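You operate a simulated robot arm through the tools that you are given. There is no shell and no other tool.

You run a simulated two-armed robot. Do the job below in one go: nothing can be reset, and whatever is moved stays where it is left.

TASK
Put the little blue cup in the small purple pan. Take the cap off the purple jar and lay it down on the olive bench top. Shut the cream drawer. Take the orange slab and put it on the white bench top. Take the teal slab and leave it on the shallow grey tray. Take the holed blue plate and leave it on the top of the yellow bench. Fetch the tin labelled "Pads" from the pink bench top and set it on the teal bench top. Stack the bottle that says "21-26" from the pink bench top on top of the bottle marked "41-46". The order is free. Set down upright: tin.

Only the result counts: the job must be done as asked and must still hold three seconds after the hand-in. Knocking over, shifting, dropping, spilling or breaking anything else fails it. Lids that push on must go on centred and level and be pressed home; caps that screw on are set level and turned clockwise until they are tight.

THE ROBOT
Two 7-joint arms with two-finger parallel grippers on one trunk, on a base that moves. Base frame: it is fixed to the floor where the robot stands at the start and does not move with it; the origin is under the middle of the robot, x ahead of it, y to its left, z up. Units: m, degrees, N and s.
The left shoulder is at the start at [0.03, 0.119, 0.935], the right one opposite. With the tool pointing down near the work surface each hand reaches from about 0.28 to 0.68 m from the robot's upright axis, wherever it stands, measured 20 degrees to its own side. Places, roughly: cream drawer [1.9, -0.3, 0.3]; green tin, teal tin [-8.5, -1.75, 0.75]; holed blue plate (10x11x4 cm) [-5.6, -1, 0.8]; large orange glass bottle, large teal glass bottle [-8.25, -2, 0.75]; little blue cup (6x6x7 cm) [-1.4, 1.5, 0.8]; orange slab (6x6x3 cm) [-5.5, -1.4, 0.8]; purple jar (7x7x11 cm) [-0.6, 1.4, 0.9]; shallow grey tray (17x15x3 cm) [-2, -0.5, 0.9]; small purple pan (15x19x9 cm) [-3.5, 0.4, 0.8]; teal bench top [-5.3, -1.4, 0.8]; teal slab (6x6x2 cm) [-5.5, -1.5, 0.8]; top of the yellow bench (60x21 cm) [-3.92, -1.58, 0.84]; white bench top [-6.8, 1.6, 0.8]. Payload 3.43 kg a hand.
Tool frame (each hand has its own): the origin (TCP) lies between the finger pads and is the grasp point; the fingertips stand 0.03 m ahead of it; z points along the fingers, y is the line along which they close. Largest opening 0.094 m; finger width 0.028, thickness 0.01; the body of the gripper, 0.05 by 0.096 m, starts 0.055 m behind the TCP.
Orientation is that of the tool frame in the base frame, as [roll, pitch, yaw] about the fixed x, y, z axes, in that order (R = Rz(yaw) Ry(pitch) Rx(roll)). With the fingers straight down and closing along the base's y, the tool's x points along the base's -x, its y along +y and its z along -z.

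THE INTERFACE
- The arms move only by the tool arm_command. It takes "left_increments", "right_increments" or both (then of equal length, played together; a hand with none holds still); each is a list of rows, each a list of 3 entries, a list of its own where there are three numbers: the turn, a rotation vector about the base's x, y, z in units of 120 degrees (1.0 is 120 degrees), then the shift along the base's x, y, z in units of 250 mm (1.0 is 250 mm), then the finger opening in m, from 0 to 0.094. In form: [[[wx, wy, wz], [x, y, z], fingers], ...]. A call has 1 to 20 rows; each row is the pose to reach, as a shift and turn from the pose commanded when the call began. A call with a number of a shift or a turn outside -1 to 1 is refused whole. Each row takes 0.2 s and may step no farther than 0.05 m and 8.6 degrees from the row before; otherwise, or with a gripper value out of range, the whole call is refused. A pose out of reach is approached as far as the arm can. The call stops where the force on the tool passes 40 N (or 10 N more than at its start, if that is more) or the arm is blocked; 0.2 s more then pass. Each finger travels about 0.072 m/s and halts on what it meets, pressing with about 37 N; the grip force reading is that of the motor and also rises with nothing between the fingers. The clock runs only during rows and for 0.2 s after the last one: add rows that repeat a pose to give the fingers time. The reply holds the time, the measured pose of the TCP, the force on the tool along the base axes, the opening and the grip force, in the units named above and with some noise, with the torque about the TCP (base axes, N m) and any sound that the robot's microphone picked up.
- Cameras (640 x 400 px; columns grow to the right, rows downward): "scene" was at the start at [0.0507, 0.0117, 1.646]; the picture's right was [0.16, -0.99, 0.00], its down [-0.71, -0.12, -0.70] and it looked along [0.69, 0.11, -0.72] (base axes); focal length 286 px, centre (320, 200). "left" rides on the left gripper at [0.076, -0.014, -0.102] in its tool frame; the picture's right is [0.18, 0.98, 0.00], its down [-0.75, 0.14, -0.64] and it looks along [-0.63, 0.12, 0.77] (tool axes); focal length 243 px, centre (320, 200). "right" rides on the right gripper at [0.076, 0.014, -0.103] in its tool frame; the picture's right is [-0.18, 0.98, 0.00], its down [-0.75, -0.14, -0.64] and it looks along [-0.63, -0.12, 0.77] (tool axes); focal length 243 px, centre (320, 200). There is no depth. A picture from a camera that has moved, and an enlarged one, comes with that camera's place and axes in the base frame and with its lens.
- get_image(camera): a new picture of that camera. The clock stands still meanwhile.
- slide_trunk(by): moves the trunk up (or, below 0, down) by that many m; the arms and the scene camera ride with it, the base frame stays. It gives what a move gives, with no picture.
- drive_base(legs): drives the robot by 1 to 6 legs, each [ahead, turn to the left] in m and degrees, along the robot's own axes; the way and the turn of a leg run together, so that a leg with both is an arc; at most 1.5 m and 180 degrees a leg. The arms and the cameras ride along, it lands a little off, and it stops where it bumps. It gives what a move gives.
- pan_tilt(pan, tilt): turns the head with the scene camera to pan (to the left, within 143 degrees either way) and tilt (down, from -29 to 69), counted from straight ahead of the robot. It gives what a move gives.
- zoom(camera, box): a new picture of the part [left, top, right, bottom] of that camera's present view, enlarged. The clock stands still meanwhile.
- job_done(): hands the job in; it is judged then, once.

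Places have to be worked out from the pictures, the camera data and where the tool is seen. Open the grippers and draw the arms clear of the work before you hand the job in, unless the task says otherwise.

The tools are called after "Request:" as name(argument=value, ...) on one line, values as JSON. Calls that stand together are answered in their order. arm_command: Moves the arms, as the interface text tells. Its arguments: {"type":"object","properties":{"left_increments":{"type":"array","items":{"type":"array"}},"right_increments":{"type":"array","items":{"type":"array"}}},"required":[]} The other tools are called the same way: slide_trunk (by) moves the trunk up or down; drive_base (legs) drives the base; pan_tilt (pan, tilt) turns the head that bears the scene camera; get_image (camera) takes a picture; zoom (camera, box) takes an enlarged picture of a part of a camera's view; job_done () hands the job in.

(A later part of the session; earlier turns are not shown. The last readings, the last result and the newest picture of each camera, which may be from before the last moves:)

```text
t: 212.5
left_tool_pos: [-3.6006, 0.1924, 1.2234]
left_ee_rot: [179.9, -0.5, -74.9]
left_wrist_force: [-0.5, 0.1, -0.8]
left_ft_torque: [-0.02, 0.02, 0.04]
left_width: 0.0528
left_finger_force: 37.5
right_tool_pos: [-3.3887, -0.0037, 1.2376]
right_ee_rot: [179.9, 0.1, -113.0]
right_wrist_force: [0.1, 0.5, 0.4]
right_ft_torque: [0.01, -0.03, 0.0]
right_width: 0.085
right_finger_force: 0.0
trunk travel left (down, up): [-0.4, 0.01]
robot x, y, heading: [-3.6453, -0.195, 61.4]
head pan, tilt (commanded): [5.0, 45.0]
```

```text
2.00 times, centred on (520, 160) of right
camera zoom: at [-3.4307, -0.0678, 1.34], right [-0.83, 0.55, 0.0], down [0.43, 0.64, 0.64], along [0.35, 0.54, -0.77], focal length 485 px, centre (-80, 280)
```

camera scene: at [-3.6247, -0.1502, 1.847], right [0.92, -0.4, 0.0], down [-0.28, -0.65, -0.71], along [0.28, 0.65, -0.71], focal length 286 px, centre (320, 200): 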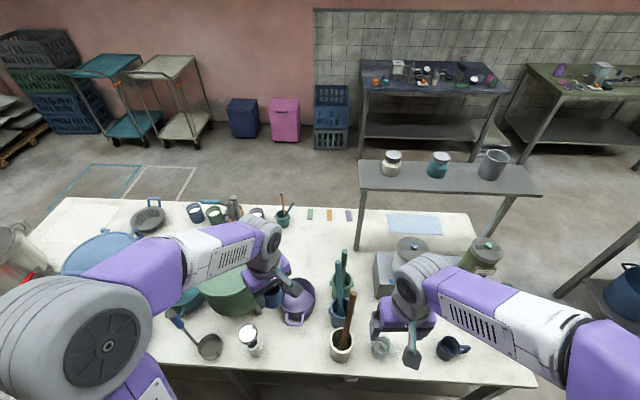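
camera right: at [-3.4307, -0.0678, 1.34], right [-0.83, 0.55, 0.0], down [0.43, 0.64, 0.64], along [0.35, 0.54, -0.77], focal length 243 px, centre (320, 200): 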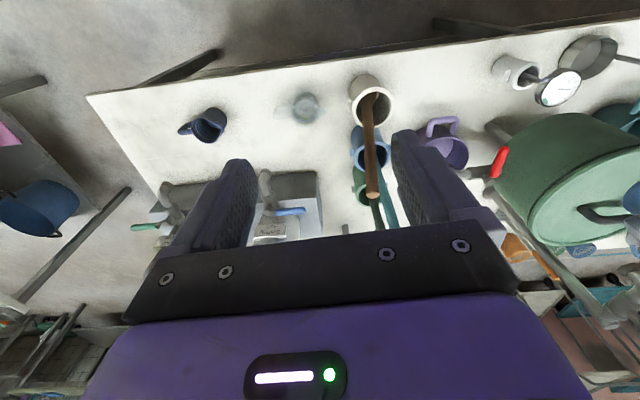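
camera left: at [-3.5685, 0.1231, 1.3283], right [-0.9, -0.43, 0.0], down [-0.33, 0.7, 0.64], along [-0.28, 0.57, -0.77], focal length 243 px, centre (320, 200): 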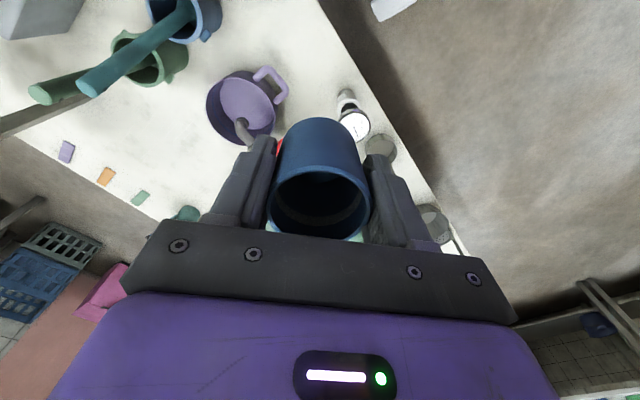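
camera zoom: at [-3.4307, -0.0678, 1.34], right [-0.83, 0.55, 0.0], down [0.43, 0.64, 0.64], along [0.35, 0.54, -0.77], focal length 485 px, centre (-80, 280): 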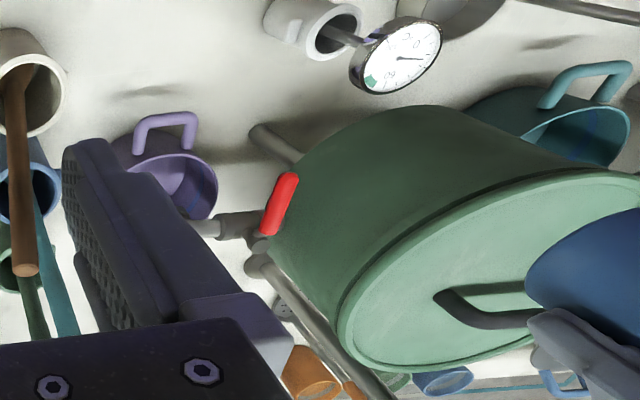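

The spout pipe's top is near z 0.92, so the block on the palm should face away from it. I turn the left hand 180° (in two steps) at height while moving above the pan's near-right side.

Request:
arm_command(left_increments=[[[0, 0, -0.07], [0.04, 0.035, 0], 0.04], [[0, 0, -0.14], [0.08, 0.07, 0], 0.04], [[0, 0, -0.21], [0.12, 0.105, 0], 0.04], [[0, 0, -0.28], [0.16, 0.14, 0], 0.04], [[0, 0, -0.35], [0.2, 0.175, 0], 0.04], [[0, 0, -0.42], [0.24, 0.21, 0], 0.04], [[0, 0, -0.49], [0.28, 0.25, 0], 0.04], [[0, 0, -0.56], [0.32, 0.29, 0], 0.04], [[0, 0, -0.63], [0.36, 0.33, 0], 0.04], [[0, 0, -0.7], [0.39, 0.36, 0], 0.04], [[0, 0, -0.75], [0.406, 0.39, 0], 0.04]])

Request:
arm_command(left_increments=[[[0, 0, -0.07], [0, 0, 0], 0.04], [[0, 0, -0.14], [0, 0, 0], 0.04], [[0, 0, -0.21], [0, 0, 0], 0.04], [[0, 0, -0.28], [0, 0, 0], 0.04], [[0, 0, -0.35], [0, 0, 0], 0.04], [[0, 0, -0.42], [0, 0, 0], 0.04], [[0, 0, -0.49], [0, 0, -0.05], 0.04], [[0, 0, -0.56], [0, 0, -0.1], 0.04], [[0, 0, -0.63], [0, 0, -0.2], 0.04], [[0, 0, -0.7], [0, 0, -0.3], 0.04], [[0, 0, -0.75], [0, 0, -0.4], 0.04]])

Request:
get_image(camera="left")

Request:
get_image(camera="scene")

```text
t: 214.9
left_tool_pos: [-3.4994, 0.2906, 1.2236]
left_ee_rot: [179.9, -0.5, -165.2]
left_wrist_force: [-0.2, 0.4, 0.0]
left_ft_torque: [-0.02, 0.02, 0.0]
left_width: 0.0525
left_finger_force: 36.6
right_tool_pos: [-3.3874, -0.0024, 1.2367]
right_ee_rot: [179.8, 0.2, -113.0]
right_wrist_force: [-0.9, -0.2, 0.7]
right_ft_torque: [0.02, -0.04, 0.01]
right_width: 0.085
right_finger_force: 0.0
trunk travel left (down, up): [-0.4, 0.01]
robot x, y, heading: [-3.642, -0.1935, 61.5]
head pan, tilt (commanded): [5.0, 45.0]
```

```text
t: 217.3
left_tool_pos: [-3.5002, 0.2905, 1.1222]
left_ee_rot: [179.9, -0.5, 104.9]
left_wrist_force: [-0.4, 0.4, 0.8]
left_ft_torque: [0.01, 0.01, -0.01]
left_width: 0.053
left_finger_force: 37.5
right_tool_pos: [-3.3871, -0.002, 1.2359]
right_ee_rot: [179.8, 0.1, -113.0]
right_wrist_force: [0.8, 0.5, 0.9]
right_ft_torque: [0.0, 0.0, -0.02]
right_width: 0.085
right_finger_force: 0.1
trunk travel left (down, up): [-0.4, 0.01]
robot x, y, heading: [-3.6432, -0.1968, 61.6]
head pan, tilt (commanded): [5.0, 45.0]
```

```text
taken
camera left: at [-3.5341, 0.3585, 1.2273], right [0.9, 0.43, 0.0], down [0.33, -0.7, 0.64], along [0.28, -0.57, -0.77], focal length 243 px, centre (320, 200)
```

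left: 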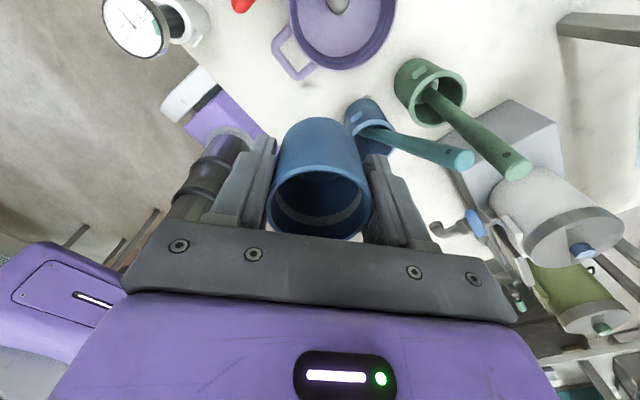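

```text
taken
camera scene: at [-3.6244, -0.1493, 1.8469], right [0.92, -0.4, 0.0], down [-0.28, -0.65, -0.71], along [0.28, 0.65, -0.71], focal length 286 px, centre (320, 200)
```

scene: 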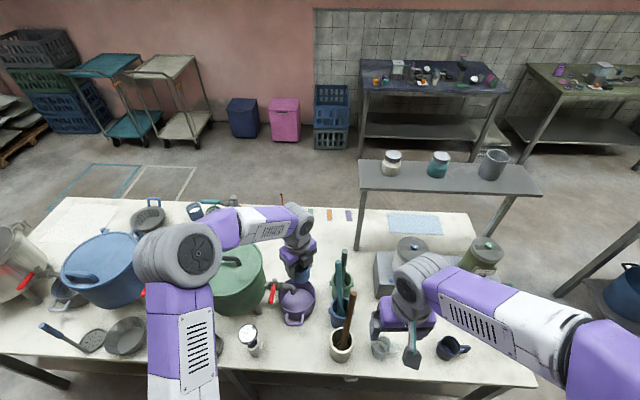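

The hand is flipped. I zoom in on the pan in this view and from the head camera to refine its centre.

Request:
zoom(camera="left", box=[230, 0, 450, 120])

Request:
zoom(camera="scene", box=[240, 230, 360, 340])

Request:
zoom(camera="right", box=[360, 60, 560, 220])

```text
2.91 times, centred on (340, 60) of left
camera zoom: at [-3.5341, 0.3585, 1.2273], right [0.9, 0.43, 0.0], down [0.33, -0.7, 0.64], along [0.28, -0.57, -0.77], focal length 706 px, centre (262, 607)
```

zoom: 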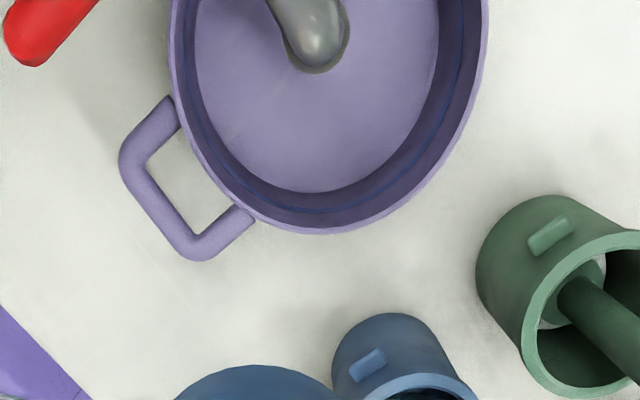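

```text
3.64 times, centred on (300, 285) of scene
camera zoom: at [-3.6244, -0.1493, 1.8469], right [0.92, -0.4, 0.0], down [-0.28, -0.65, -0.71], along [0.28, 0.65, -0.71], focal length 1040 px, centre (393, -109)
```

zoom: 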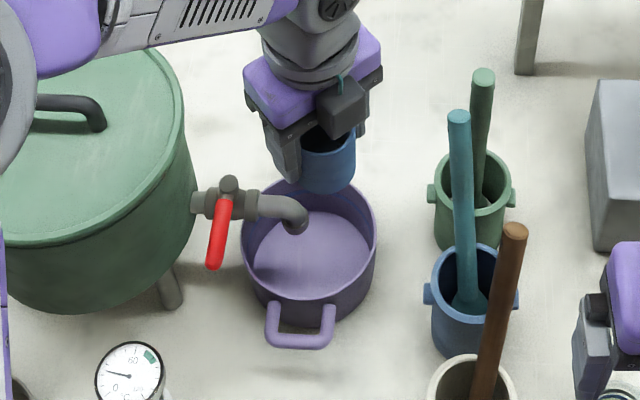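

```text
2.50 times, centred on (460, 140) of right
camera zoom: at [-3.4305, -0.0672, 1.3399], right [-0.83, 0.55, 0.0], down [0.43, 0.64, 0.64], along [0.35, 0.54, -0.77], focal length 606 px, centre (-30, 350)
```

zoom: 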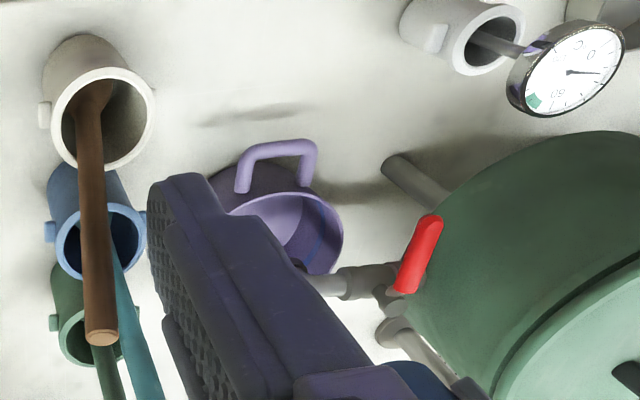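

Combining the views, this bench is lower than I assumed (pan rim z ≈ 0.81, bench ≈ 0.72) and the spout hangs right over the pan's middle at z ≈ 0.86. A vertical insertion won't fit, so I'll set the cup down, re-grip it nearer its rim, and insert it leaning. First I turn the hand back and move to a free spot in front.

Request:
arm_command(left_increments=[[[0, 0, 0.07], [-0.02, -0.04, 0], 0.04], [[0, 0, 0.14], [-0.04, -0.08, 0], 0.04], [[0, 0, 0.21], [-0.06, -0.12, 0], 0.04], [[0, 0, 0.28], [-0.08, -0.16, 0], 0.04], [[0, 0, 0.35], [-0.1, -0.2, 0], 0.04], [[0, 0, 0.42], [-0.12, -0.24, 0], 0.04], [[0, 0, 0.49], [-0.13, -0.28, 0], 0.04], [[0, 0, 0.56], [-0.14, -0.32, 0], 0.04], [[0, 0, 0.63], [-0.144, -0.35, 0], 0.04], [[0, 0, 0.7], [-0.144, -0.362, 0], 0.04], [[0, 0, 0.75], [-0.144, -0.362, 0], 0.04]])

Request:
arm_command(left_increments=[[[0, 0, 0.07], [0, 0, -0.05], 0.04], [[0, 0, 0.14], [0, 0, -0.1], 0.04], [[0, 0, 0.21], [0, 0, -0.16], 0.04], [[0, 0, 0.28], [0, 0, -0.22], 0.04], [[0, 0, 0.35], [0, 0, -0.28], 0.04], [[0, 0, 0.42], [0, 0, -0.34], 0.04], [[0, 0, 0.49], [0, 0, -0.4], 0.04], [[0, 0, 0.56], [0, 0, -0.48], 0.04], [[0, 0, 0.63], [0, 0, -0.56], 0.04], [[0, 0, 0.7], [0, 0, -0.66], 0.04], [[0, 0, 0.75], [0, 0, -0.8], 0.04]])

Request:
get_image(camera="left")

Request:
zoom(camera="scene", box=[230, 250, 380, 390])

```text
t: 219.7
left_tool_pos: [-3.5353, 0.2003, 1.1229]
left_ee_rot: [179.9, -0.5, -164.7]
left_wrist_force: [0.0, 0.9, 0.3]
left_ft_torque: [-0.01, 0.0, -0.01]
left_width: 0.0527
left_finger_force: 37.7
right_tool_pos: [-3.3878, -0.003, 1.2376]
right_ee_rot: [179.9, 0.0, -113.0]
right_wrist_force: [-0.4, -0.9, 0.3]
right_ft_torque: [0.0, 0.01, 0.01]
right_width: 0.0851
right_finger_force: 0.1
trunk travel left (down, up): [-0.4, 0.01]
robot x, y, heading: [-3.6453, -0.1966, 61.8]
head pan, tilt (commanded): [5.0, 45.0]
```

```text
t: 222.1
left_tool_pos: [-3.5368, 0.1998, 0.9223]
left_ee_rot: [179.8, -0.4, -74.6]
left_wrist_force: [-0.1, 0.7, -0.6]
left_ft_torque: [-0.02, 0.02, 0.03]
left_width: 0.0527
left_finger_force: 36.7
right_tool_pos: [-3.3876, -0.002, 1.2375]
right_ee_rot: [179.7, 0.0, -113.0]
right_wrist_force: [-0.5, -0.6, 0.6]
right_ft_torque: [-0.05, 0.02, -0.02]
right_width: 0.0851
right_finger_force: 0.0
trunk travel left (down, up): [-0.4, 0.01]
robot x, y, heading: [-3.6458, -0.1924, 62.1]
head pan, tilt (commanded): [5.0, 45.0]
```

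```text
taken
camera left: at [-3.503, 0.131, 1.0275], right [-0.9, -0.44, 0.0], down [-0.33, 0.7, 0.64], along [-0.28, 0.57, -0.77], focal length 243 px, centre (320, 200)
```

left: 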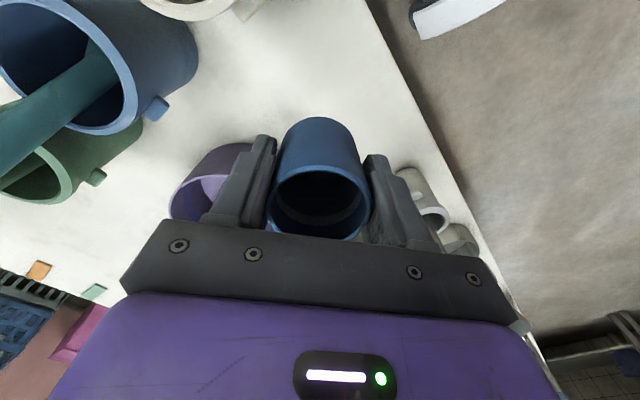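

```text
2.86 times, centred on (305, 320) of scene
camera zoom: at [-3.6242, -0.1489, 1.8469], right [0.92, -0.4, 0.0], down [-0.28, -0.65, -0.71], along [0.28, 0.65, -0.71], focal length 817 px, centre (363, -143)
```

zoom: 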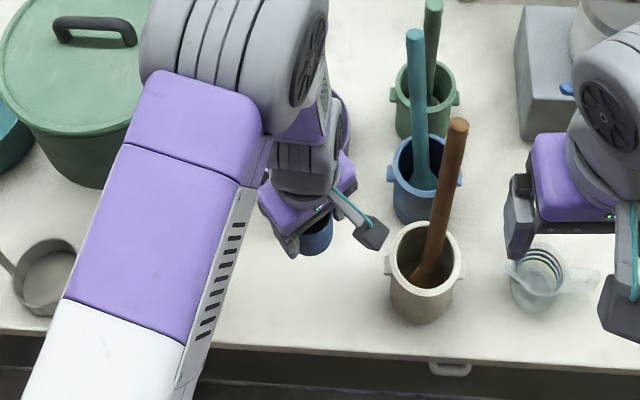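

The spot in front of the pan is clear. I lower the cup until it touches the bench (expected TCP z ≈ 0.772).

Request:
arm_command(left_increments=[[[0, 0, 0], [0, 0, -0.12], 0.04], [[0, 0, 0], [0, 0, -0.26], 0.04], [[0, 0, 0], [0, 0, -0.38], 0.04], [[0, 0, 0], [0, 0, -0.48], 0.04], [[0, 0, 0], [0, 0, -0.53], 0.04]])

Request:
arm_command(left_increments=[[[0, 0, 0], [0, 0, -0.012], 0.04], [[0, 0, 0], [0, 0, -0.024], 0.04], [[0, 0, 0], [0, 0, -0.036], 0.04], [[0, 0, 0], [0, 0, -0.048], 0.04]])

```text
t: 223.3
left_tool_pos: [-3.5361, 0.2, 0.7913]
left_ee_rot: [179.8, -0.5, -74.9]
left_wrist_force: [-0.1, -0.5, 0.2]
left_ft_torque: [0.0, 0.02, -0.01]
left_width: 0.0527
left_finger_force: 36.9
right_tool_pos: [-3.3879, -0.0033, 1.2368]
right_ee_rot: [179.8, 0.2, -113.0]
right_wrist_force: [-0.1, -0.4, 0.2]
right_ft_torque: [0.01, -0.03, 0.02]
right_width: 0.0848
right_finger_force: 0.0
trunk travel left (down, up): [-0.4, 0.01]
robot x, y, heading: [-3.6397, -0.1958, 61.6]
head pan, tilt (commanded): [5.0, 45.0]
```

```text
t: 224.3
left_tool_pos: [-3.5368, 0.2001, 0.7823]
left_ee_rot: [179.8, -0.4, -74.8]
left_wrist_force: [-4.7, -3.6, 19.0]
left_ft_torque: [-0.06, 0.05, 0.04]
left_width: 0.0527
left_finger_force: 36.5
right_tool_pos: [-3.3881, -0.0032, 1.2382]
right_ee_rot: [179.8, 0.2, -113.0]
right_wrist_force: [0.4, -0.5, 0.1]
right_ft_torque: [0.02, -0.01, -0.01]
right_width: 0.0849
right_finger_force: 0.1
trunk travel left (down, up): [-0.4, 0.01]
robot x, y, heading: [-3.6445, -0.1974, 61.6]
head pan, tilt (commanded): [5.0, 45.0]
stopped in row 4 (left hand): the force on the tool passed its limit at 42 N (the readings are from after the stop); the commanded pose is now the measured one
```

Contact at TCP z 0.782, so this bench is at z ≈ 0.73. I release, raise 2.3 cm, centre on the cup, and grip it just below its rim.

Request:
arm_command(left_increments=[[[0, 0, 0], [0, 0, 0.008], 0.04], [[0, 0, 0], [0, 0, 0.008], 0.06], [[0, 0, 0], [0, 0, 0.008], 0.075], [[0, 0, 0], [0.006, -0.023, 0.05], 0.075], [[0, 0, 0], [0.006, -0.023, 0.095], 0.075], [[0, 0, 0], [0.006, -0.023, 0.095], 0.075]])

Request:
get_image(camera="left")

```text
t: 225.7
left_tool_pos: [-3.5352, 0.1956, 0.8048]
left_ee_rot: [179.8, -0.4, -74.8]
left_wrist_force: [0.1, 0.2, 0.8]
left_ft_torque: [-0.01, 0.03, 0.0]
left_width: 0.0751
left_finger_force: 0.1
right_tool_pos: [-3.3878, -0.003, 1.2377]
right_ee_rot: [179.8, 0.2, -113.0]
right_wrist_force: [-0.1, -0.1, -0.6]
right_ft_torque: [0.01, 0.01, -0.01]
right_width: 0.0852
right_finger_force: 0.1
trunk travel left (down, up): [-0.4, 0.01]
robot x, y, heading: [-3.6454, -0.1948, 61.7]
head pan, tilt (commanded): [5.0, 45.0]
```

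```text
taken
camera left: at [-3.5016, 0.1255, 0.9088], right [-0.9, -0.43, 0.0], down [-0.33, 0.7, 0.64], along [-0.28, 0.57, -0.77], focal length 243 px, centre (320, 200)
```

left: 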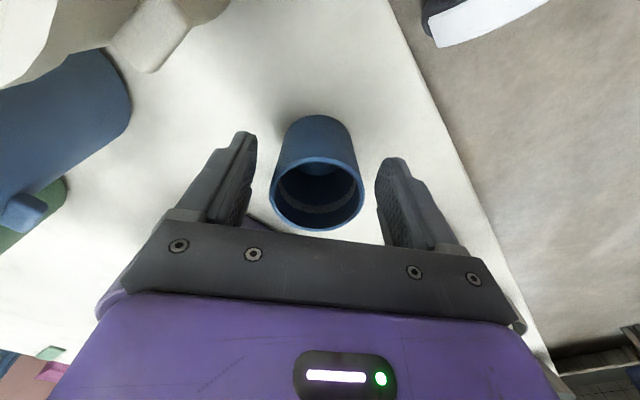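

The cup's rim is ~5.2 cm across and slightly toward the palm side; I recentre 6 mm and grip.

Request:
arm_command(left_increments=[[[0, 0, 0], [-0.006, 0.023, 0], 0.075], [[0, 0, 0], [-0.006, 0.023, 0], 0.06], [[0, 0, 0], [-0.006, 0.023, 0], 0.045], [[0, 0, 0], [-0.006, 0.023, 0], 0.04], [[0, 0, 0], [-0.006, 0.023, 0], 0.04]])

Request:
get_image(camera="left")

```text
t: 226.9
left_tool_pos: [-3.5368, 0.202, 0.8052]
left_ee_rot: [179.9, -0.3, -74.8]
left_wrist_force: [1.1, 0.7, 1.2]
left_ft_torque: [0.0, 0.05, 0.0]
left_width: 0.053
left_finger_force: 37.0
right_tool_pos: [-3.3876, -0.0025, 1.2368]
right_ee_rot: [179.8, 0.1, -113.1]
right_wrist_force: [0.2, 0.2, 0.1]
right_ft_torque: [-0.04, 0.03, -0.01]
right_width: 0.0847
right_finger_force: 0.1
trunk travel left (down, up): [-0.4, 0.01]
robot x, y, heading: [-3.6436, -0.1935, 61.5]
head pan, tilt (commanded): [5.0, 45.0]
```

```text
taken
camera left: at [-3.503, 0.1314, 0.909], right [-0.9, -0.43, 0.0], down [-0.33, 0.69, 0.64], along [-0.28, 0.57, -0.77], focal length 243 px, centre (320, 200)
```

left: 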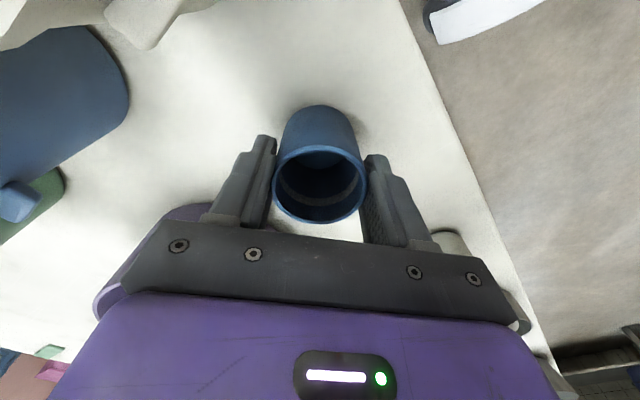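

The cup is gripped right on the tool axis near its rim. I lift it, tilt the hand 36° (leaning toward back-right), and move to a pre-insertion point above the pan's near rim.

Request:
arm_command(left_increments=[[[0, 0, 0], [0, 0, 0.1], 0.04], [[0, 0, 0], [0, 0, 0.25], 0.04], [[0, 0, 0], [0, 0, 0.42], 0.04], [[0, 0, 0], [0, 0, 0.58], 0.04], [[0.0579, 0.0157, 0], [0.07, 0.032, 0.583], 0.04], [[0.1158, 0.0314, 0], [0.14, 0.064, 0.583], 0.04], [[0.1737, 0.0472, 0], [0.21, 0.096, 0.583], 0.04], [[0.2316, 0.0629, 0], [0.28, 0.128, 0.583], 0.04], [[0.2895, 0.0786, 0], [0.349, 0.16, 0.583], 0.04]])

Request:
get_image(camera="left")

Request:
zoom(camera="scene", box=[230, 230, 390, 370])

```text
t: 228.7
left_tool_pos: [-3.4779, 0.2343, 0.9535]
left_ee_rot: [-179.8, 24.3, -74.0]
left_wrist_force: [-0.4, 0.2, -0.3]
left_ft_torque: [0.01, 0.03, 0.03]
left_width: 0.0528
left_finger_force: 36.8
right_tool_pos: [-3.3824, -0.0126, 1.2319]
right_ee_rot: [-179.2, -1.7, -113.4]
right_wrist_force: [7.3, -3.4, -4.2]
right_ft_torque: [0.15, 0.33, -0.13]
right_width: 0.0799
right_finger_force: 0.1
trunk travel left (down, up): [-0.4, 0.01]
robot x, y, heading: [-3.6451, -0.1953, 61.3]
head pan, tilt (commanded): [5.0, 45.0]
stopped in row 8 (right hand): the force on the tool passed its limit at 76 N (the readings are from after the stop); the commanded pose is now the measured one
```

```text
taken
camera left: at [-3.4349, 0.1296, 1.0162], right [-0.9, -0.43, -0.08], down [-0.25, 0.37, 0.9], along [-0.36, 0.82, -0.44], focal length 243 px, centre (320, 200)
```

left: 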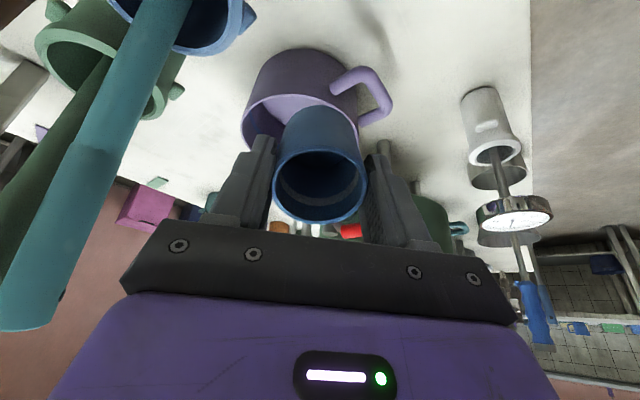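

```text
2.86 times, centred on (310, 300) of scene
camera zoom: at [-3.6234, -0.1504, 1.847], right [0.92, -0.4, 0.0], down [-0.28, -0.65, -0.71], along [0.28, 0.65, -0.71], focal length 817 px, centre (349, -86)
```

zoom: 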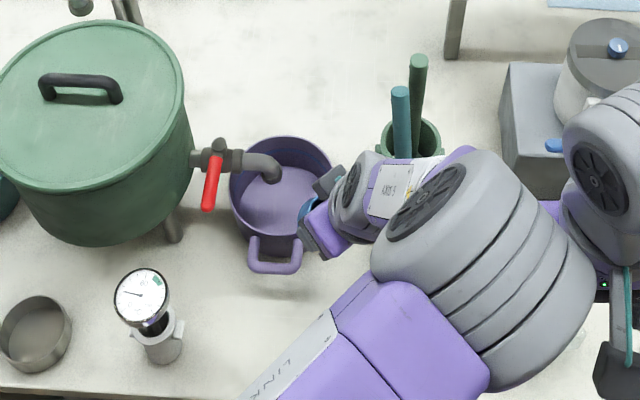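

The left elbow swung to the right and touched the right hand. I move the right hand away to the right and back before continuing.

Request:
arm_command(right_increments=[[[0, 0, 0], [0.08, -0.08, 0.02], 0.08], [[0, 0, 0], [0.18, -0.18, 0.05], 0.08], [[0, 0, 0], [0.3, -0.3, 0.05], 0.08], [[0, 0, 0], [0.42, -0.42, 0.05], 0.08], [[0, 0, 0], [0.52, -0.52, 0.05], 0.08]])

Request:
get_image(camera="scene")

```text
t: 229.9
left_tool_pos: [-3.478, 0.2336, 0.9527]
left_ee_rot: [-179.8, 24.3, -74.1]
left_wrist_force: [-0.2, 0.0, -0.4]
left_ft_torque: [-0.03, -0.02, 0.0]
left_width: 0.0527
left_finger_force: 36.9
right_tool_pos: [-3.2526, -0.1427, 1.2448]
right_ee_rot: [-179.3, -1.5, -113.1]
right_wrist_force: [1.0, 0.7, 0.6]
right_ft_torque: [0.04, 0.0, -0.02]
right_width: 0.0801
right_finger_force: 0.1
trunk travel left (down, up): [-0.4, 0.01]
robot x, y, heading: [-3.6422, -0.1977, 61.3]
head pan, tilt (commanded): [5.0, 45.0]
```

```text
taken
camera scene: at [-3.6244, -0.1501, 1.847], right [0.92, -0.4, 0.0], down [-0.28, -0.65, -0.71], along [0.28, 0.65, -0.71], focal length 286 px, centre (320, 200)
```

scene: 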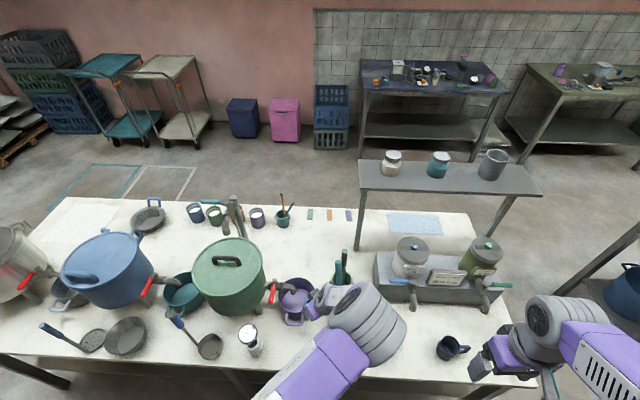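

The right hand is clear now. I finish the tilt to 36° and move to the pre-insertion point, then look.

Request:
arm_command(left_increments=[[[0.047, 0.0128, 0], [0.057, 0.017, -0.003], 0.04], [[0.0941, 0.0255, 0], [0.114, 0.034, -0.006], 0.04], [[0.0941, 0.0255, 0], [0.114, 0.034, -0.006], 0.04]])

Request:
get_image(camera="left")

Request:
zoom(camera="scene", box=[230, 240, 350, 340])

```text
t: 230.7
left_tool_pos: [-3.4514, 0.2424, 0.9512]
left_ee_rot: [-179.6, 35.9, -73.8]
left_wrist_force: [0.3, -0.3, -0.3]
left_ft_torque: [-0.03, -0.01, 0.03]
left_width: 0.053
left_finger_force: 36.9
right_tool_pos: [-3.2547, -0.1412, 1.2456]
right_ee_rot: [-179.3, -1.6, -113.2]
right_wrist_force: [1.0, -0.3, 0.4]
right_ft_torque: [-0.06, -0.02, 0.0]
right_width: 0.0798
right_finger_force: 0.1
trunk travel left (down, up): [-0.4, 0.01]
robot x, y, heading: [-3.644, -0.1966, 61.7]
head pan, tilt (commanded): [5.0, 45.0]
```

```text
taken
camera left: at [-3.4049, 0.1284, 0.9908], right [-0.9, -0.41, -0.11], down [-0.2, 0.18, 0.96], along [-0.37, 0.89, -0.25], focal length 243 px, centre (320, 200)
```

left: 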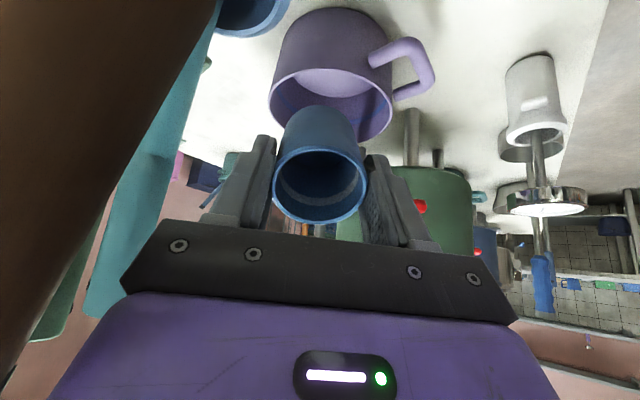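

```text
4.00 times, centred on (290, 290) of scene
camera zoom: at [-3.6252, -0.1491, 1.847], right [0.92, -0.4, 0.0], down [-0.28, -0.65, -0.71], along [0.28, 0.65, -0.71], focal length 1144 px, centre (440, -160)
```

zoom: 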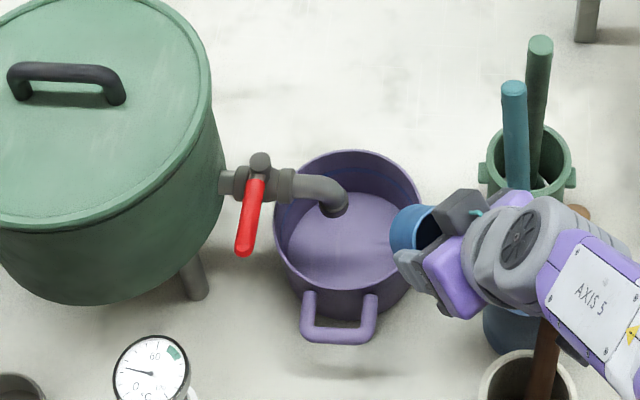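

The brown stick is quite close on the right, so a lean more straight back is safer. I swing the hand 25° about the vertical and shift to a new pre-insertion point (-3.501, 0.255, 0.925).

Request:
arm_command(left_increments=[[[0, 0, -0.04], [-0.04, 0.008, 0.0], 0.04], [[0, 0, -0.09], [-0.09, 0.018, 0.0], 0.04], [[0, 0, -0.15], [-0.15, 0.034, -0.03], 0.04], [[0, 0, -0.205], [-0.2, 0.049, -0.06], 0.04], [[0, 0, -0.205], [-0.2, 0.049, -0.1], 0.04]])

Request:
get_image(camera="left")

Request:
zoom(camera="scene", box=[230, 240, 350, 340])

```text
t: 231.9
left_tool_pos: [-3.4992, 0.2541, 0.925]
left_ee_rot: [-179.6, 36.0, -98.7]
left_wrist_force: [-0.1, 0.1, -0.4]
left_ft_torque: [-0.04, 0.0, -0.01]
left_width: 0.053
left_finger_force: 37.3
right_tool_pos: [-3.2536, -0.1428, 1.2453]
right_ee_rot: [-179.4, -1.6, -113.2]
right_wrist_force: [0.4, 0.3, 0.3]
right_ft_torque: [0.0, -0.02, -0.03]
right_width: 0.0801
right_finger_force: 0.1
trunk travel left (down, up): [-0.4, 0.01]
robot x, y, heading: [-3.6445, -0.1992, 61.5]
head pan, tilt (commanded): [5.0, 45.0]
```

```text
taken
camera left: at [-3.5054, 0.1309, 0.9657], right [-0.99, 0.0, -0.11], down [-0.11, 0.25, 0.96], along [0.03, 0.97, -0.25], focal length 243 px, centre (320, 200)
```

left: 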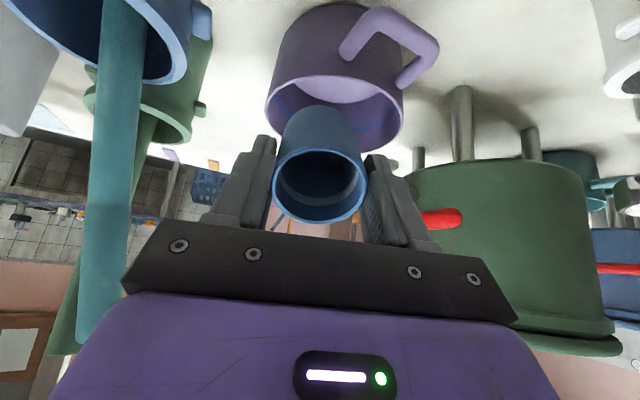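

```text
4.00 times, centred on (290, 290) of scene
camera zoom: at [-3.6239, -0.1503, 1.8469], right [0.92, -0.4, 0.0], down [-0.28, -0.65, -0.71], along [0.28, 0.65, -0.71], focal length 1144 px, centre (440, -160)
```

zoom: 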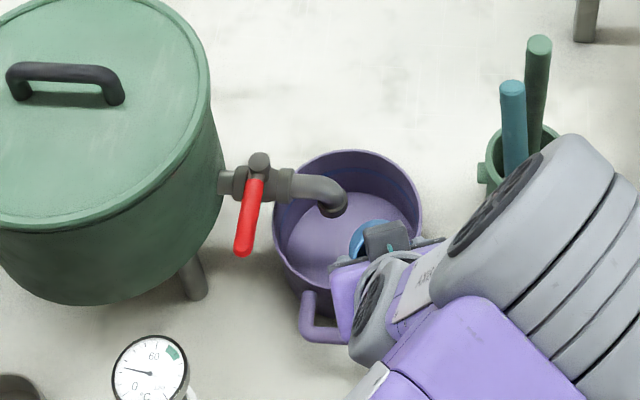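

The hand is now clear of the sticks and lined up with the gap between spout and near rim. I insert the first half along the tool axis and check.

Request:
arm_command(left_increments=[[[0, 0, 0], [0.005, 0.055, -0.07], 0.04], [[0, 0, 0], [0.009, 0.11, -0.14], 0.04], [[0, 0, 0], [0.014, 0.162, -0.21], 0.04]])

Request:
get_image(camera="left")

Request:
zoom(camera="scene", box=[250, 255, 340, 335])

```text
t: 232.7
left_tool_pos: [-3.4978, 0.2955, 0.8724]
left_ee_rot: [-179.5, 36.1, -98.5]
left_wrist_force: [-0.7, -0.3, -1.4]
left_ft_torque: [-0.01, 0.01, -0.01]
left_width: 0.053
left_finger_force: 36.9
right_tool_pos: [-3.2543, -0.1418, 1.2456]
right_ee_rot: [-179.3, -1.6, -113.2]
right_wrist_force: [-0.4, 0.2, -0.4]
right_ft_torque: [-0.04, 0.01, 0.01]
right_width: 0.08
right_finger_force: 0.0
trunk travel left (down, up): [-0.4, 0.01]
robot x, y, heading: [-3.645, -0.1918, 61.5]
head pan, tilt (commanded): [5.0, 45.0]
```

```text
taken
camera left: at [-3.5029, 0.1721, 0.9125], right [-0.99, 0.0, -0.11], down [-0.11, 0.25, 0.96], along [0.03, 0.97, -0.25], focal length 243 px, centre (320, 200)
```

left: 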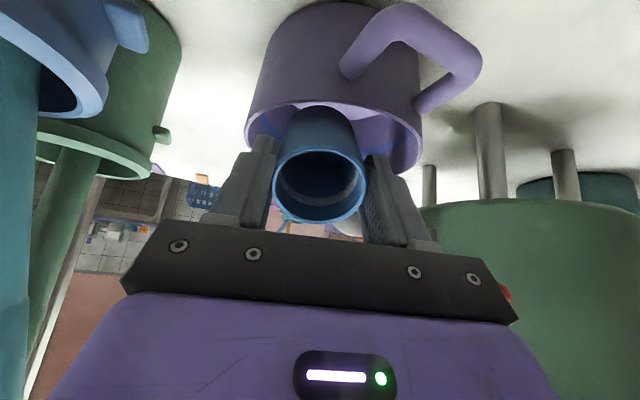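

```text
5.00 times, centred on (295, 295) of scene
camera zoom: at [-3.6248, -0.1489, 1.8469], right [0.92, -0.4, 0.0], down [-0.28, -0.65, -0.71], along [0.28, 0.65, -0.71], focal length 1430 px, centre (445, -275)
```

zoom: 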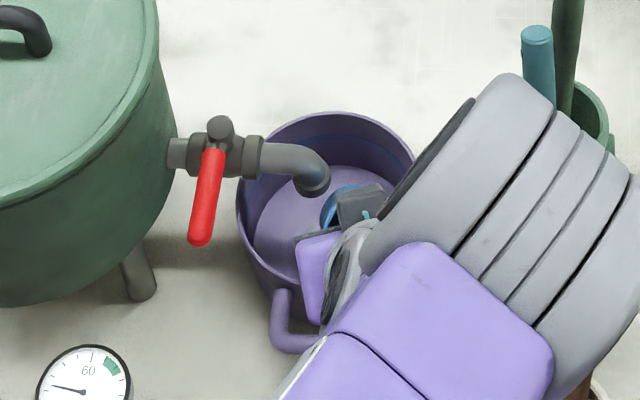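

The block comes near the spout end, so I roll the hand 20° about its own axis to swing the block away, then continue to about 1 cm before the pan floor.

Request:
arm_command(left_increments=[[[0.0048, 0.0323, -0.0449], [0.006, 0, 0], 0.04], [[0.0095, 0.0646, -0.0899], [0.012, 0, 0], 0.04], [[0.0143, 0.0969, -0.1348], [0.018, 0, 0], 0.04], [[0.0143, 0.0969, -0.1348], [0.018, 0, 0], 0.04]])

Request:
zoom(camera="scene", box=[250, 255, 340, 335])

Request:
get_image(camera="left")

```text
t: 233.7
left_tool_pos: [-3.492, 0.2944, 0.8731]
left_ee_rot: [166.3, 33.5, -122.9]
left_wrist_force: [0.9, 0.4, 0.0]
left_ft_torque: [-0.02, 0.0, 0.01]
left_width: 0.0529
left_finger_force: 37.1
right_tool_pos: [-3.2539, -0.1425, 1.2451]
right_ee_rot: [-179.3, -1.6, -113.2]
right_wrist_force: [-0.5, 0.5, 0.1]
right_ft_torque: [0.0, -0.02, -0.04]
right_width: 0.0801
right_finger_force: 0.1
trunk travel left (down, up): [-0.4, 0.01]
robot x, y, heading: [-3.6434, -0.1984, 61.9]
head pan, tilt (commanded): [5.0, 45.0]
```

```text
5.00 times, centred on (295, 295) of scene
camera zoom: at [-3.6247, -0.1496, 1.8469], right [0.92, -0.4, 0.0], down [-0.28, -0.65, -0.71], along [0.28, 0.65, -0.71], focal length 1430 px, centre (445, -275)
```

zoom: 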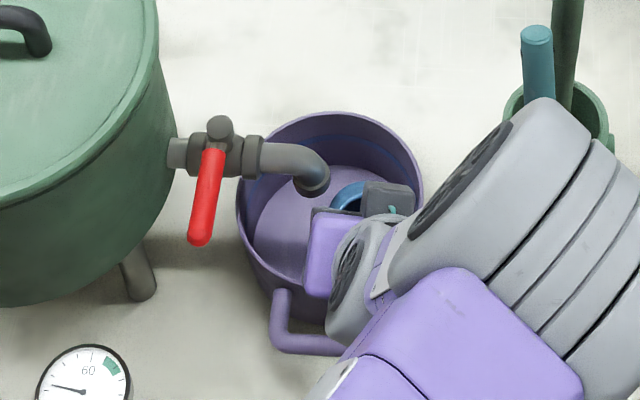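

```text
taken
camera left: at [-3.5243, 0.176, 0.9131], right [-0.95, 0.28, 0.09], down [0.16, 0.22, 0.96], along [0.25, 0.93, -0.25], focal length 243 px, centre (320, 200)
```

left: 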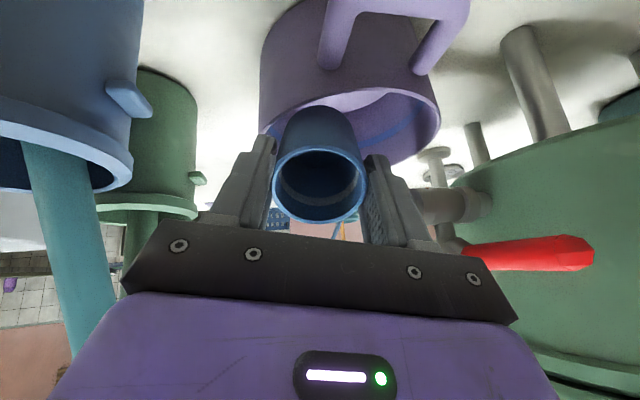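

The block has swung clear of the spout. I continue inserting 5.7 cm along the axis in small steps.

Request:
arm_command(left_increments=[[[0, 0, 0], [0.003, 0.035, -0.045], 0.04], [[0, 0, 0], [0.006, 0.069, -0.09], 0.04], [[0, 0, 0], [0.009, 0.104, -0.135], 0.04], [[0, 0, 0], [0.012, 0.138, -0.179], 0.04]])

Request:
zoom(camera="scene", box=[250, 255, 340, 335])

Request:
get_image(camera="left")

```text
t: 234.3
left_tool_pos: [-3.4871, 0.3146, 0.8591]
left_ee_rot: [166.5, 34.5, -122.5]
left_wrist_force: [-6.2, -15.0, 25.2]
left_ft_torque: [0.04, 0.05, 0.22]
left_width: 0.0533
left_finger_force: 36.9
right_tool_pos: [-3.2551, -0.145, 1.2468]
right_ee_rot: [-179.2, -1.6, -113.0]
right_wrist_force: [-0.5, -0.4, 0.0]
right_ft_torque: [-0.05, 0.02, -0.01]
right_width: 0.0797
right_finger_force: 0.0
trunk travel left (down, up): [-0.4, 0.01]
robot x, y, heading: [-3.6466, -0.197, 61.3]
head pan, tilt (commanded): [5.0, 45.0]
stopped in row 3 (left hand): the force on the tool passed its limit at 62 N (the readings are from after the stop); the commanded pose is now the measured one
```

```text
5.00 times, centred on (295, 295) of scene
camera zoom: at [-3.626, -0.1541, 1.8474], right [0.92, -0.4, 0.0], down [-0.28, -0.65, -0.71], along [0.28, 0.65, -0.71], focal length 1430 px, centre (445, -275)
```

zoom: 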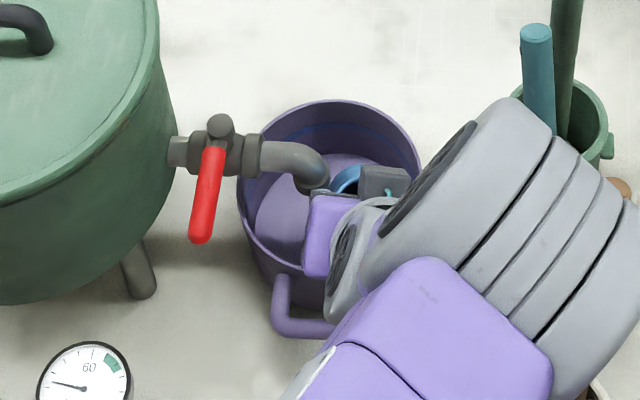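

```text
taken
camera left: at [-3.5196, 0.1944, 0.8965], right [-0.96, 0.28, 0.08], down [0.14, 0.2, 0.97], along [0.25, 0.94, -0.23], focal length 243 px, centre (320, 200)
```

left: 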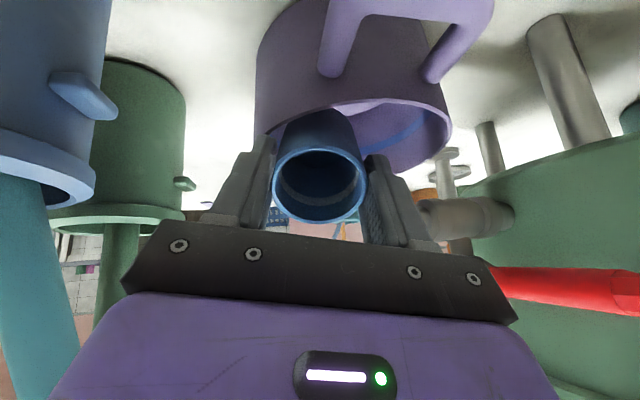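

I hit something axial — likely the right-hand finger on the pan's rim (and the pan slid slightly forward). I back out along the axis 3 cm and re-measure.

Request:
arm_command(left_increments=[[[0, 0, 0], [-0.005, -0.035, 0.045], 0.04], [[0, 0, 0], [-0.01, -0.07, 0.09], 0.04], [[0, 0, 0], [-0.015, -0.105, 0.14], 0.04]])

Request:
zoom(camera="scene", box=[250, 255, 340, 335])

Request:
get_image(camera="left")

```text
t: 235.1
left_tool_pos: [-3.4912, 0.2901, 0.8911]
left_ee_rot: [166.6, 34.4, -122.8]
left_wrist_force: [1.0, 0.6, -1.0]
left_ft_torque: [0.02, -0.02, 0.02]
left_width: 0.053
left_finger_force: 36.7
right_tool_pos: [-3.2554, -0.1419, 1.2449]
right_ee_rot: [-179.3, -1.6, -113.2]
right_wrist_force: [0.4, 0.9, 1.2]
right_ft_torque: [0.0, 0.01, 0.02]
right_width: 0.08
right_finger_force: 0.1
trunk travel left (down, up): [-0.4, 0.01]
robot x, y, heading: [-3.6436, -0.1988, 61.5]
head pan, tilt (commanded): [5.0, 45.0]
```

```text
5.00 times, centred on (295, 295) of scene
camera zoom: at [-3.6245, -0.1494, 1.8469], right [0.92, -0.4, 0.0], down [-0.28, -0.65, -0.71], along [0.28, 0.65, -0.71], focal length 1430 px, centre (445, -275)
```

zoom: 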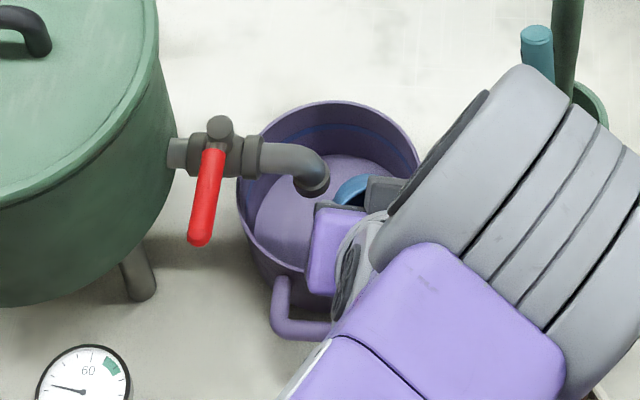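

```text
taken
camera left: at [-3.523, 0.1703, 0.9291], right [-0.96, 0.28, 0.08], down [0.15, 0.2, 0.97], along [0.26, 0.94, -0.24], focal length 243 px, centre (320, 200)
```

left: 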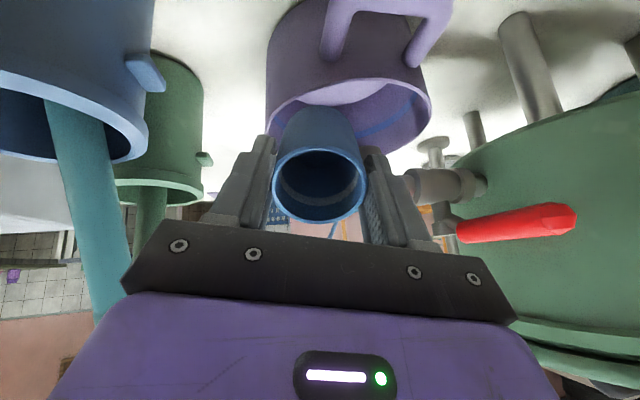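

The right finger's lower corner had hit the rim, and the pan slid about 1 cm forward. That leaves room in front of the spout: now a vertical insertion into the pan's far-right half is possible. I back out, rise and straighten the hand.

Request:
arm_command(left_increments=[[[0, 0, 0], [-0.012, -0.07, 0.096], 0.04], [[0, 0, 0], [-0.024, -0.14, 0.19], 0.04], [[0, 0, 0], [-0.024, -0.16, 0.34], 0.04], [[0, 0, 0], [-0.024, -0.16, 0.5], 0.04], [[-0.05, 0.0089, 0], [-0.024, -0.16, 0.6], 0.04], [[-0.1, 0.0177, 0], [-0.024, -0.16, 0.6], 0.04], [[-0.15, 0.0265, 0], [-0.024, -0.16, 0.6], 0.04], [[-0.2, 0.0354, 0], [-0.024, -0.16, 0.6], 0.04], [[-0.25, 0.0442, 0], [-0.024, -0.16, 0.6], 0.04], [[-0.3004, 0.0531, 0], [-0.024, -0.16, 0.6], 0.04]])

Request:
get_image(camera="left")

Request:
zoom(camera="scene", box=[240, 240, 360, 340])

```text
t: 237.3
left_tool_pos: [-3.4973, 0.2499, 1.0419]
left_ee_rot: [179.9, 0.0, -118.6]
left_wrist_force: [0.3, 0.3, -0.1]
left_ft_torque: [0.0, 0.0, 0.02]
left_width: 0.0525
left_finger_force: 36.9
right_tool_pos: [-3.254, -0.1407, 1.2454]
right_ee_rot: [-179.2, -1.7, -113.2]
right_wrist_force: [0.0, 0.2, -0.2]
right_ft_torque: [0.0, 0.01, 0.04]
right_width: 0.0799
right_finger_force: 0.0
trunk travel left (down, up): [-0.4, 0.01]
robot x, y, heading: [-3.6462, -0.2008, 61.4]
head pan, tilt (commanded): [5.0, 45.0]
```

```text
taken
camera left: at [-3.5214, 0.1763, 1.1455], right [-0.95, 0.31, 0.0], down [0.24, 0.73, 0.64], along [0.2, 0.61, -0.77], focal length 243 px, centre (320, 200)
```

left: 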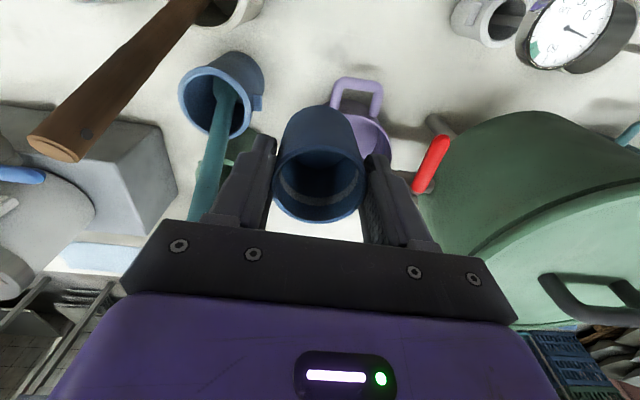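

```text
4.00 times, centred on (300, 290) of scene
camera zoom: at [-3.6249, -0.1489, 1.8469], right [0.92, -0.4, 0.0], down [-0.28, -0.65, -0.71], along [0.28, 0.65, -0.71], focal length 1144 px, centre (400, -160)
```

zoom: 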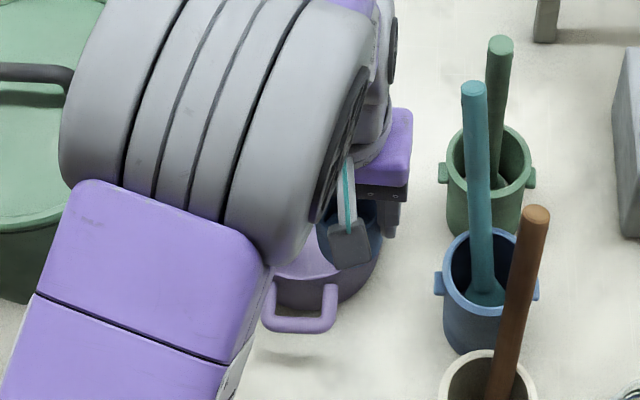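

The upper arm blocks the head view. I turn the right hand 40° so its camera looks at the pan from the right.

Request:
arm_command(right_increments=[[[0, 0, 0.065], [0, 0, 0], 0.08], [[0, 0, 0.13], [0, 0, 0], 0.08], [[0, 0, 0.195], [0, 0, 0], 0.08], [[0, 0, 0.26], [0, 0, 0], 0.08], [[0, 0, 0.325], [0, 0, 0], 0.08]])

Request:
get_image(camera="right")

```text
t: 238.5
left_tool_pos: [-3.4975, 0.2505, 1.041]
left_ee_rot: [179.9, 0.0, -118.6]
left_wrist_force: [0.2, -0.3, -0.6]
left_ft_torque: [0.01, 0.03, 0.01]
left_width: 0.0529
left_finger_force: 37.5
right_tool_pos: [-3.2548, -0.1422, 1.2443]
right_ee_rot: [-179.4, -1.6, -74.0]
right_wrist_force: [-1.2, -0.7, -0.9]
right_ft_torque: [0.01, 0.0, -0.01]
right_width: 0.0799
right_finger_force: 0.0
trunk travel left (down, up): [-0.4, 0.01]
robot x, y, heading: [-3.6448, -0.1937, 61.8]
head pan, tilt (commanded): [5.0, 45.0]
```

```text
taken
camera right: at [-3.2491, -0.2164, 1.3496], right [-1.0, -0.09, -0.02], down [-0.09, 0.78, 0.62], along [-0.04, 0.62, -0.78], focal length 243 px, centre (320, 200)
```

right: 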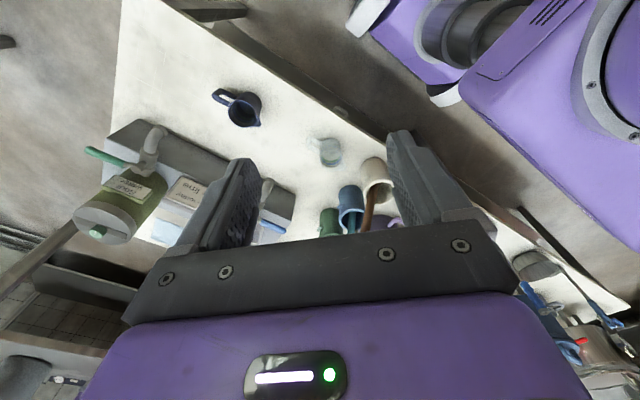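

The palm hides the pan from there; I bring the right hand closer so its camera can look down at the pan.

Request:
arm_command(right_increments=[[[0, 0, 0], [-0.07, 0.15, 0.02], 0.08], [[0, 0, 0], [-0.14, 0.3, 0.04], 0.08], [[0, 0, 0], [-0.21, 0.45, 0.06], 0.08], [[0, 0, 0], [-0.28, 0.6, 0.08], 0.08], [[0, 0, 0], [-0.3, 0.65, 0.08], 0.08]])

Request:
get_image(camera="right")

```text
t: 239.7
left_tool_pos: [-3.4971, 0.2499, 1.041]
left_ee_rot: [179.9, -0.1, -118.6]
left_wrist_force: [-0.2, 0.5, 0.2]
left_ft_torque: [-0.02, 0.0, -0.04]
left_width: 0.0528
left_finger_force: 36.8
right_tool_pos: [-3.3298, 0.0197, 1.2647]
right_ee_rot: [-179.3, -1.7, -74.2]
right_wrist_force: [0.2, 0.3, 0.4]
right_ft_torque: [-0.01, 0.01, -0.02]
right_width: 0.0799
right_finger_force: 0.0
trunk travel left (down, up): [-0.4, 0.01]
robot x, y, heading: [-3.6464, -0.196, 61.5]
head pan, tilt (commanded): [5.0, 45.0]
```

```text
taken
camera right: at [-3.3246, -0.0543, 1.369], right [-1.0, -0.09, -0.02], down [-0.08, 0.78, 0.62], along [-0.04, 0.62, -0.78], focal length 243 px, centre (320, 200)
```

right: 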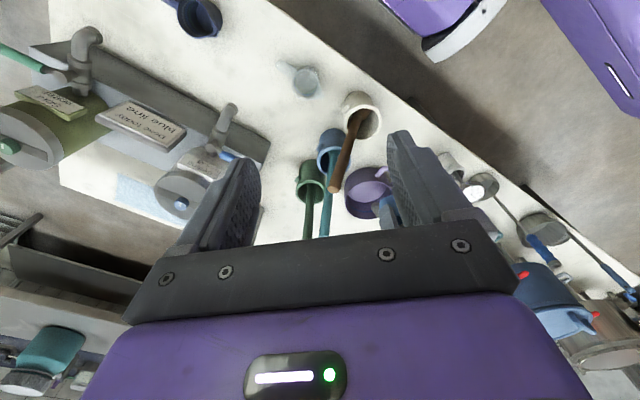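

The pan peeks out beside a finger. I rotate the right hand another 12° to bring it between the fingers, then zoom.

Request:
arm_command(right_increments=[[[0, 0, 0.06], [0, 0.05, 0], 0.094], [[0, 0, 0.11], [0, 0.1, 0], 0.094], [[0, 0, 0.11], [0, 0.1, 0], 0.094]])

Request:
zoom(camera="right", box=[240, 120, 440, 250])

```text
t: 240.5
left_tool_pos: [-3.4963, 0.2494, 1.0414]
left_ee_rot: [179.9, 0.0, -118.5]
left_wrist_force: [0.5, -0.2, -0.9]
left_ft_torque: [-0.01, -0.05, 0.01]
left_width: 0.053
left_finger_force: 36.5
right_tool_pos: [-3.3285, 0.0447, 1.2648]
right_ee_rot: [-179.3, -1.8, -60.9]
right_wrist_force: [-0.5, -0.2, 0.4]
right_ft_torque: [0.04, 0.05, -0.01]
right_width: 0.094
right_finger_force: 0.0
trunk travel left (down, up): [-0.4, 0.01]
robot x, y, heading: [-3.6452, -0.2003, 61.8]
head pan, tilt (commanded): [5.0, 45.0]
```

```text
3.08 times, centred on (340, 185) of right
camera zoom: at [-3.3076, -0.0265, 1.3694], right [-0.95, -0.32, -0.02], down [-0.26, 0.74, 0.62], along [-0.18, 0.59, -0.78], focal length 746 px, centre (258, 246)
```

zoom: 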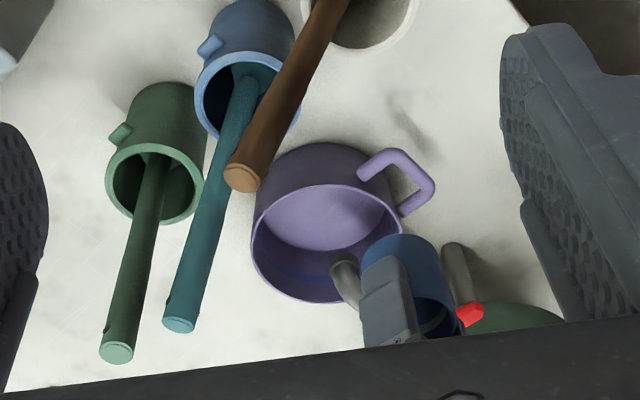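

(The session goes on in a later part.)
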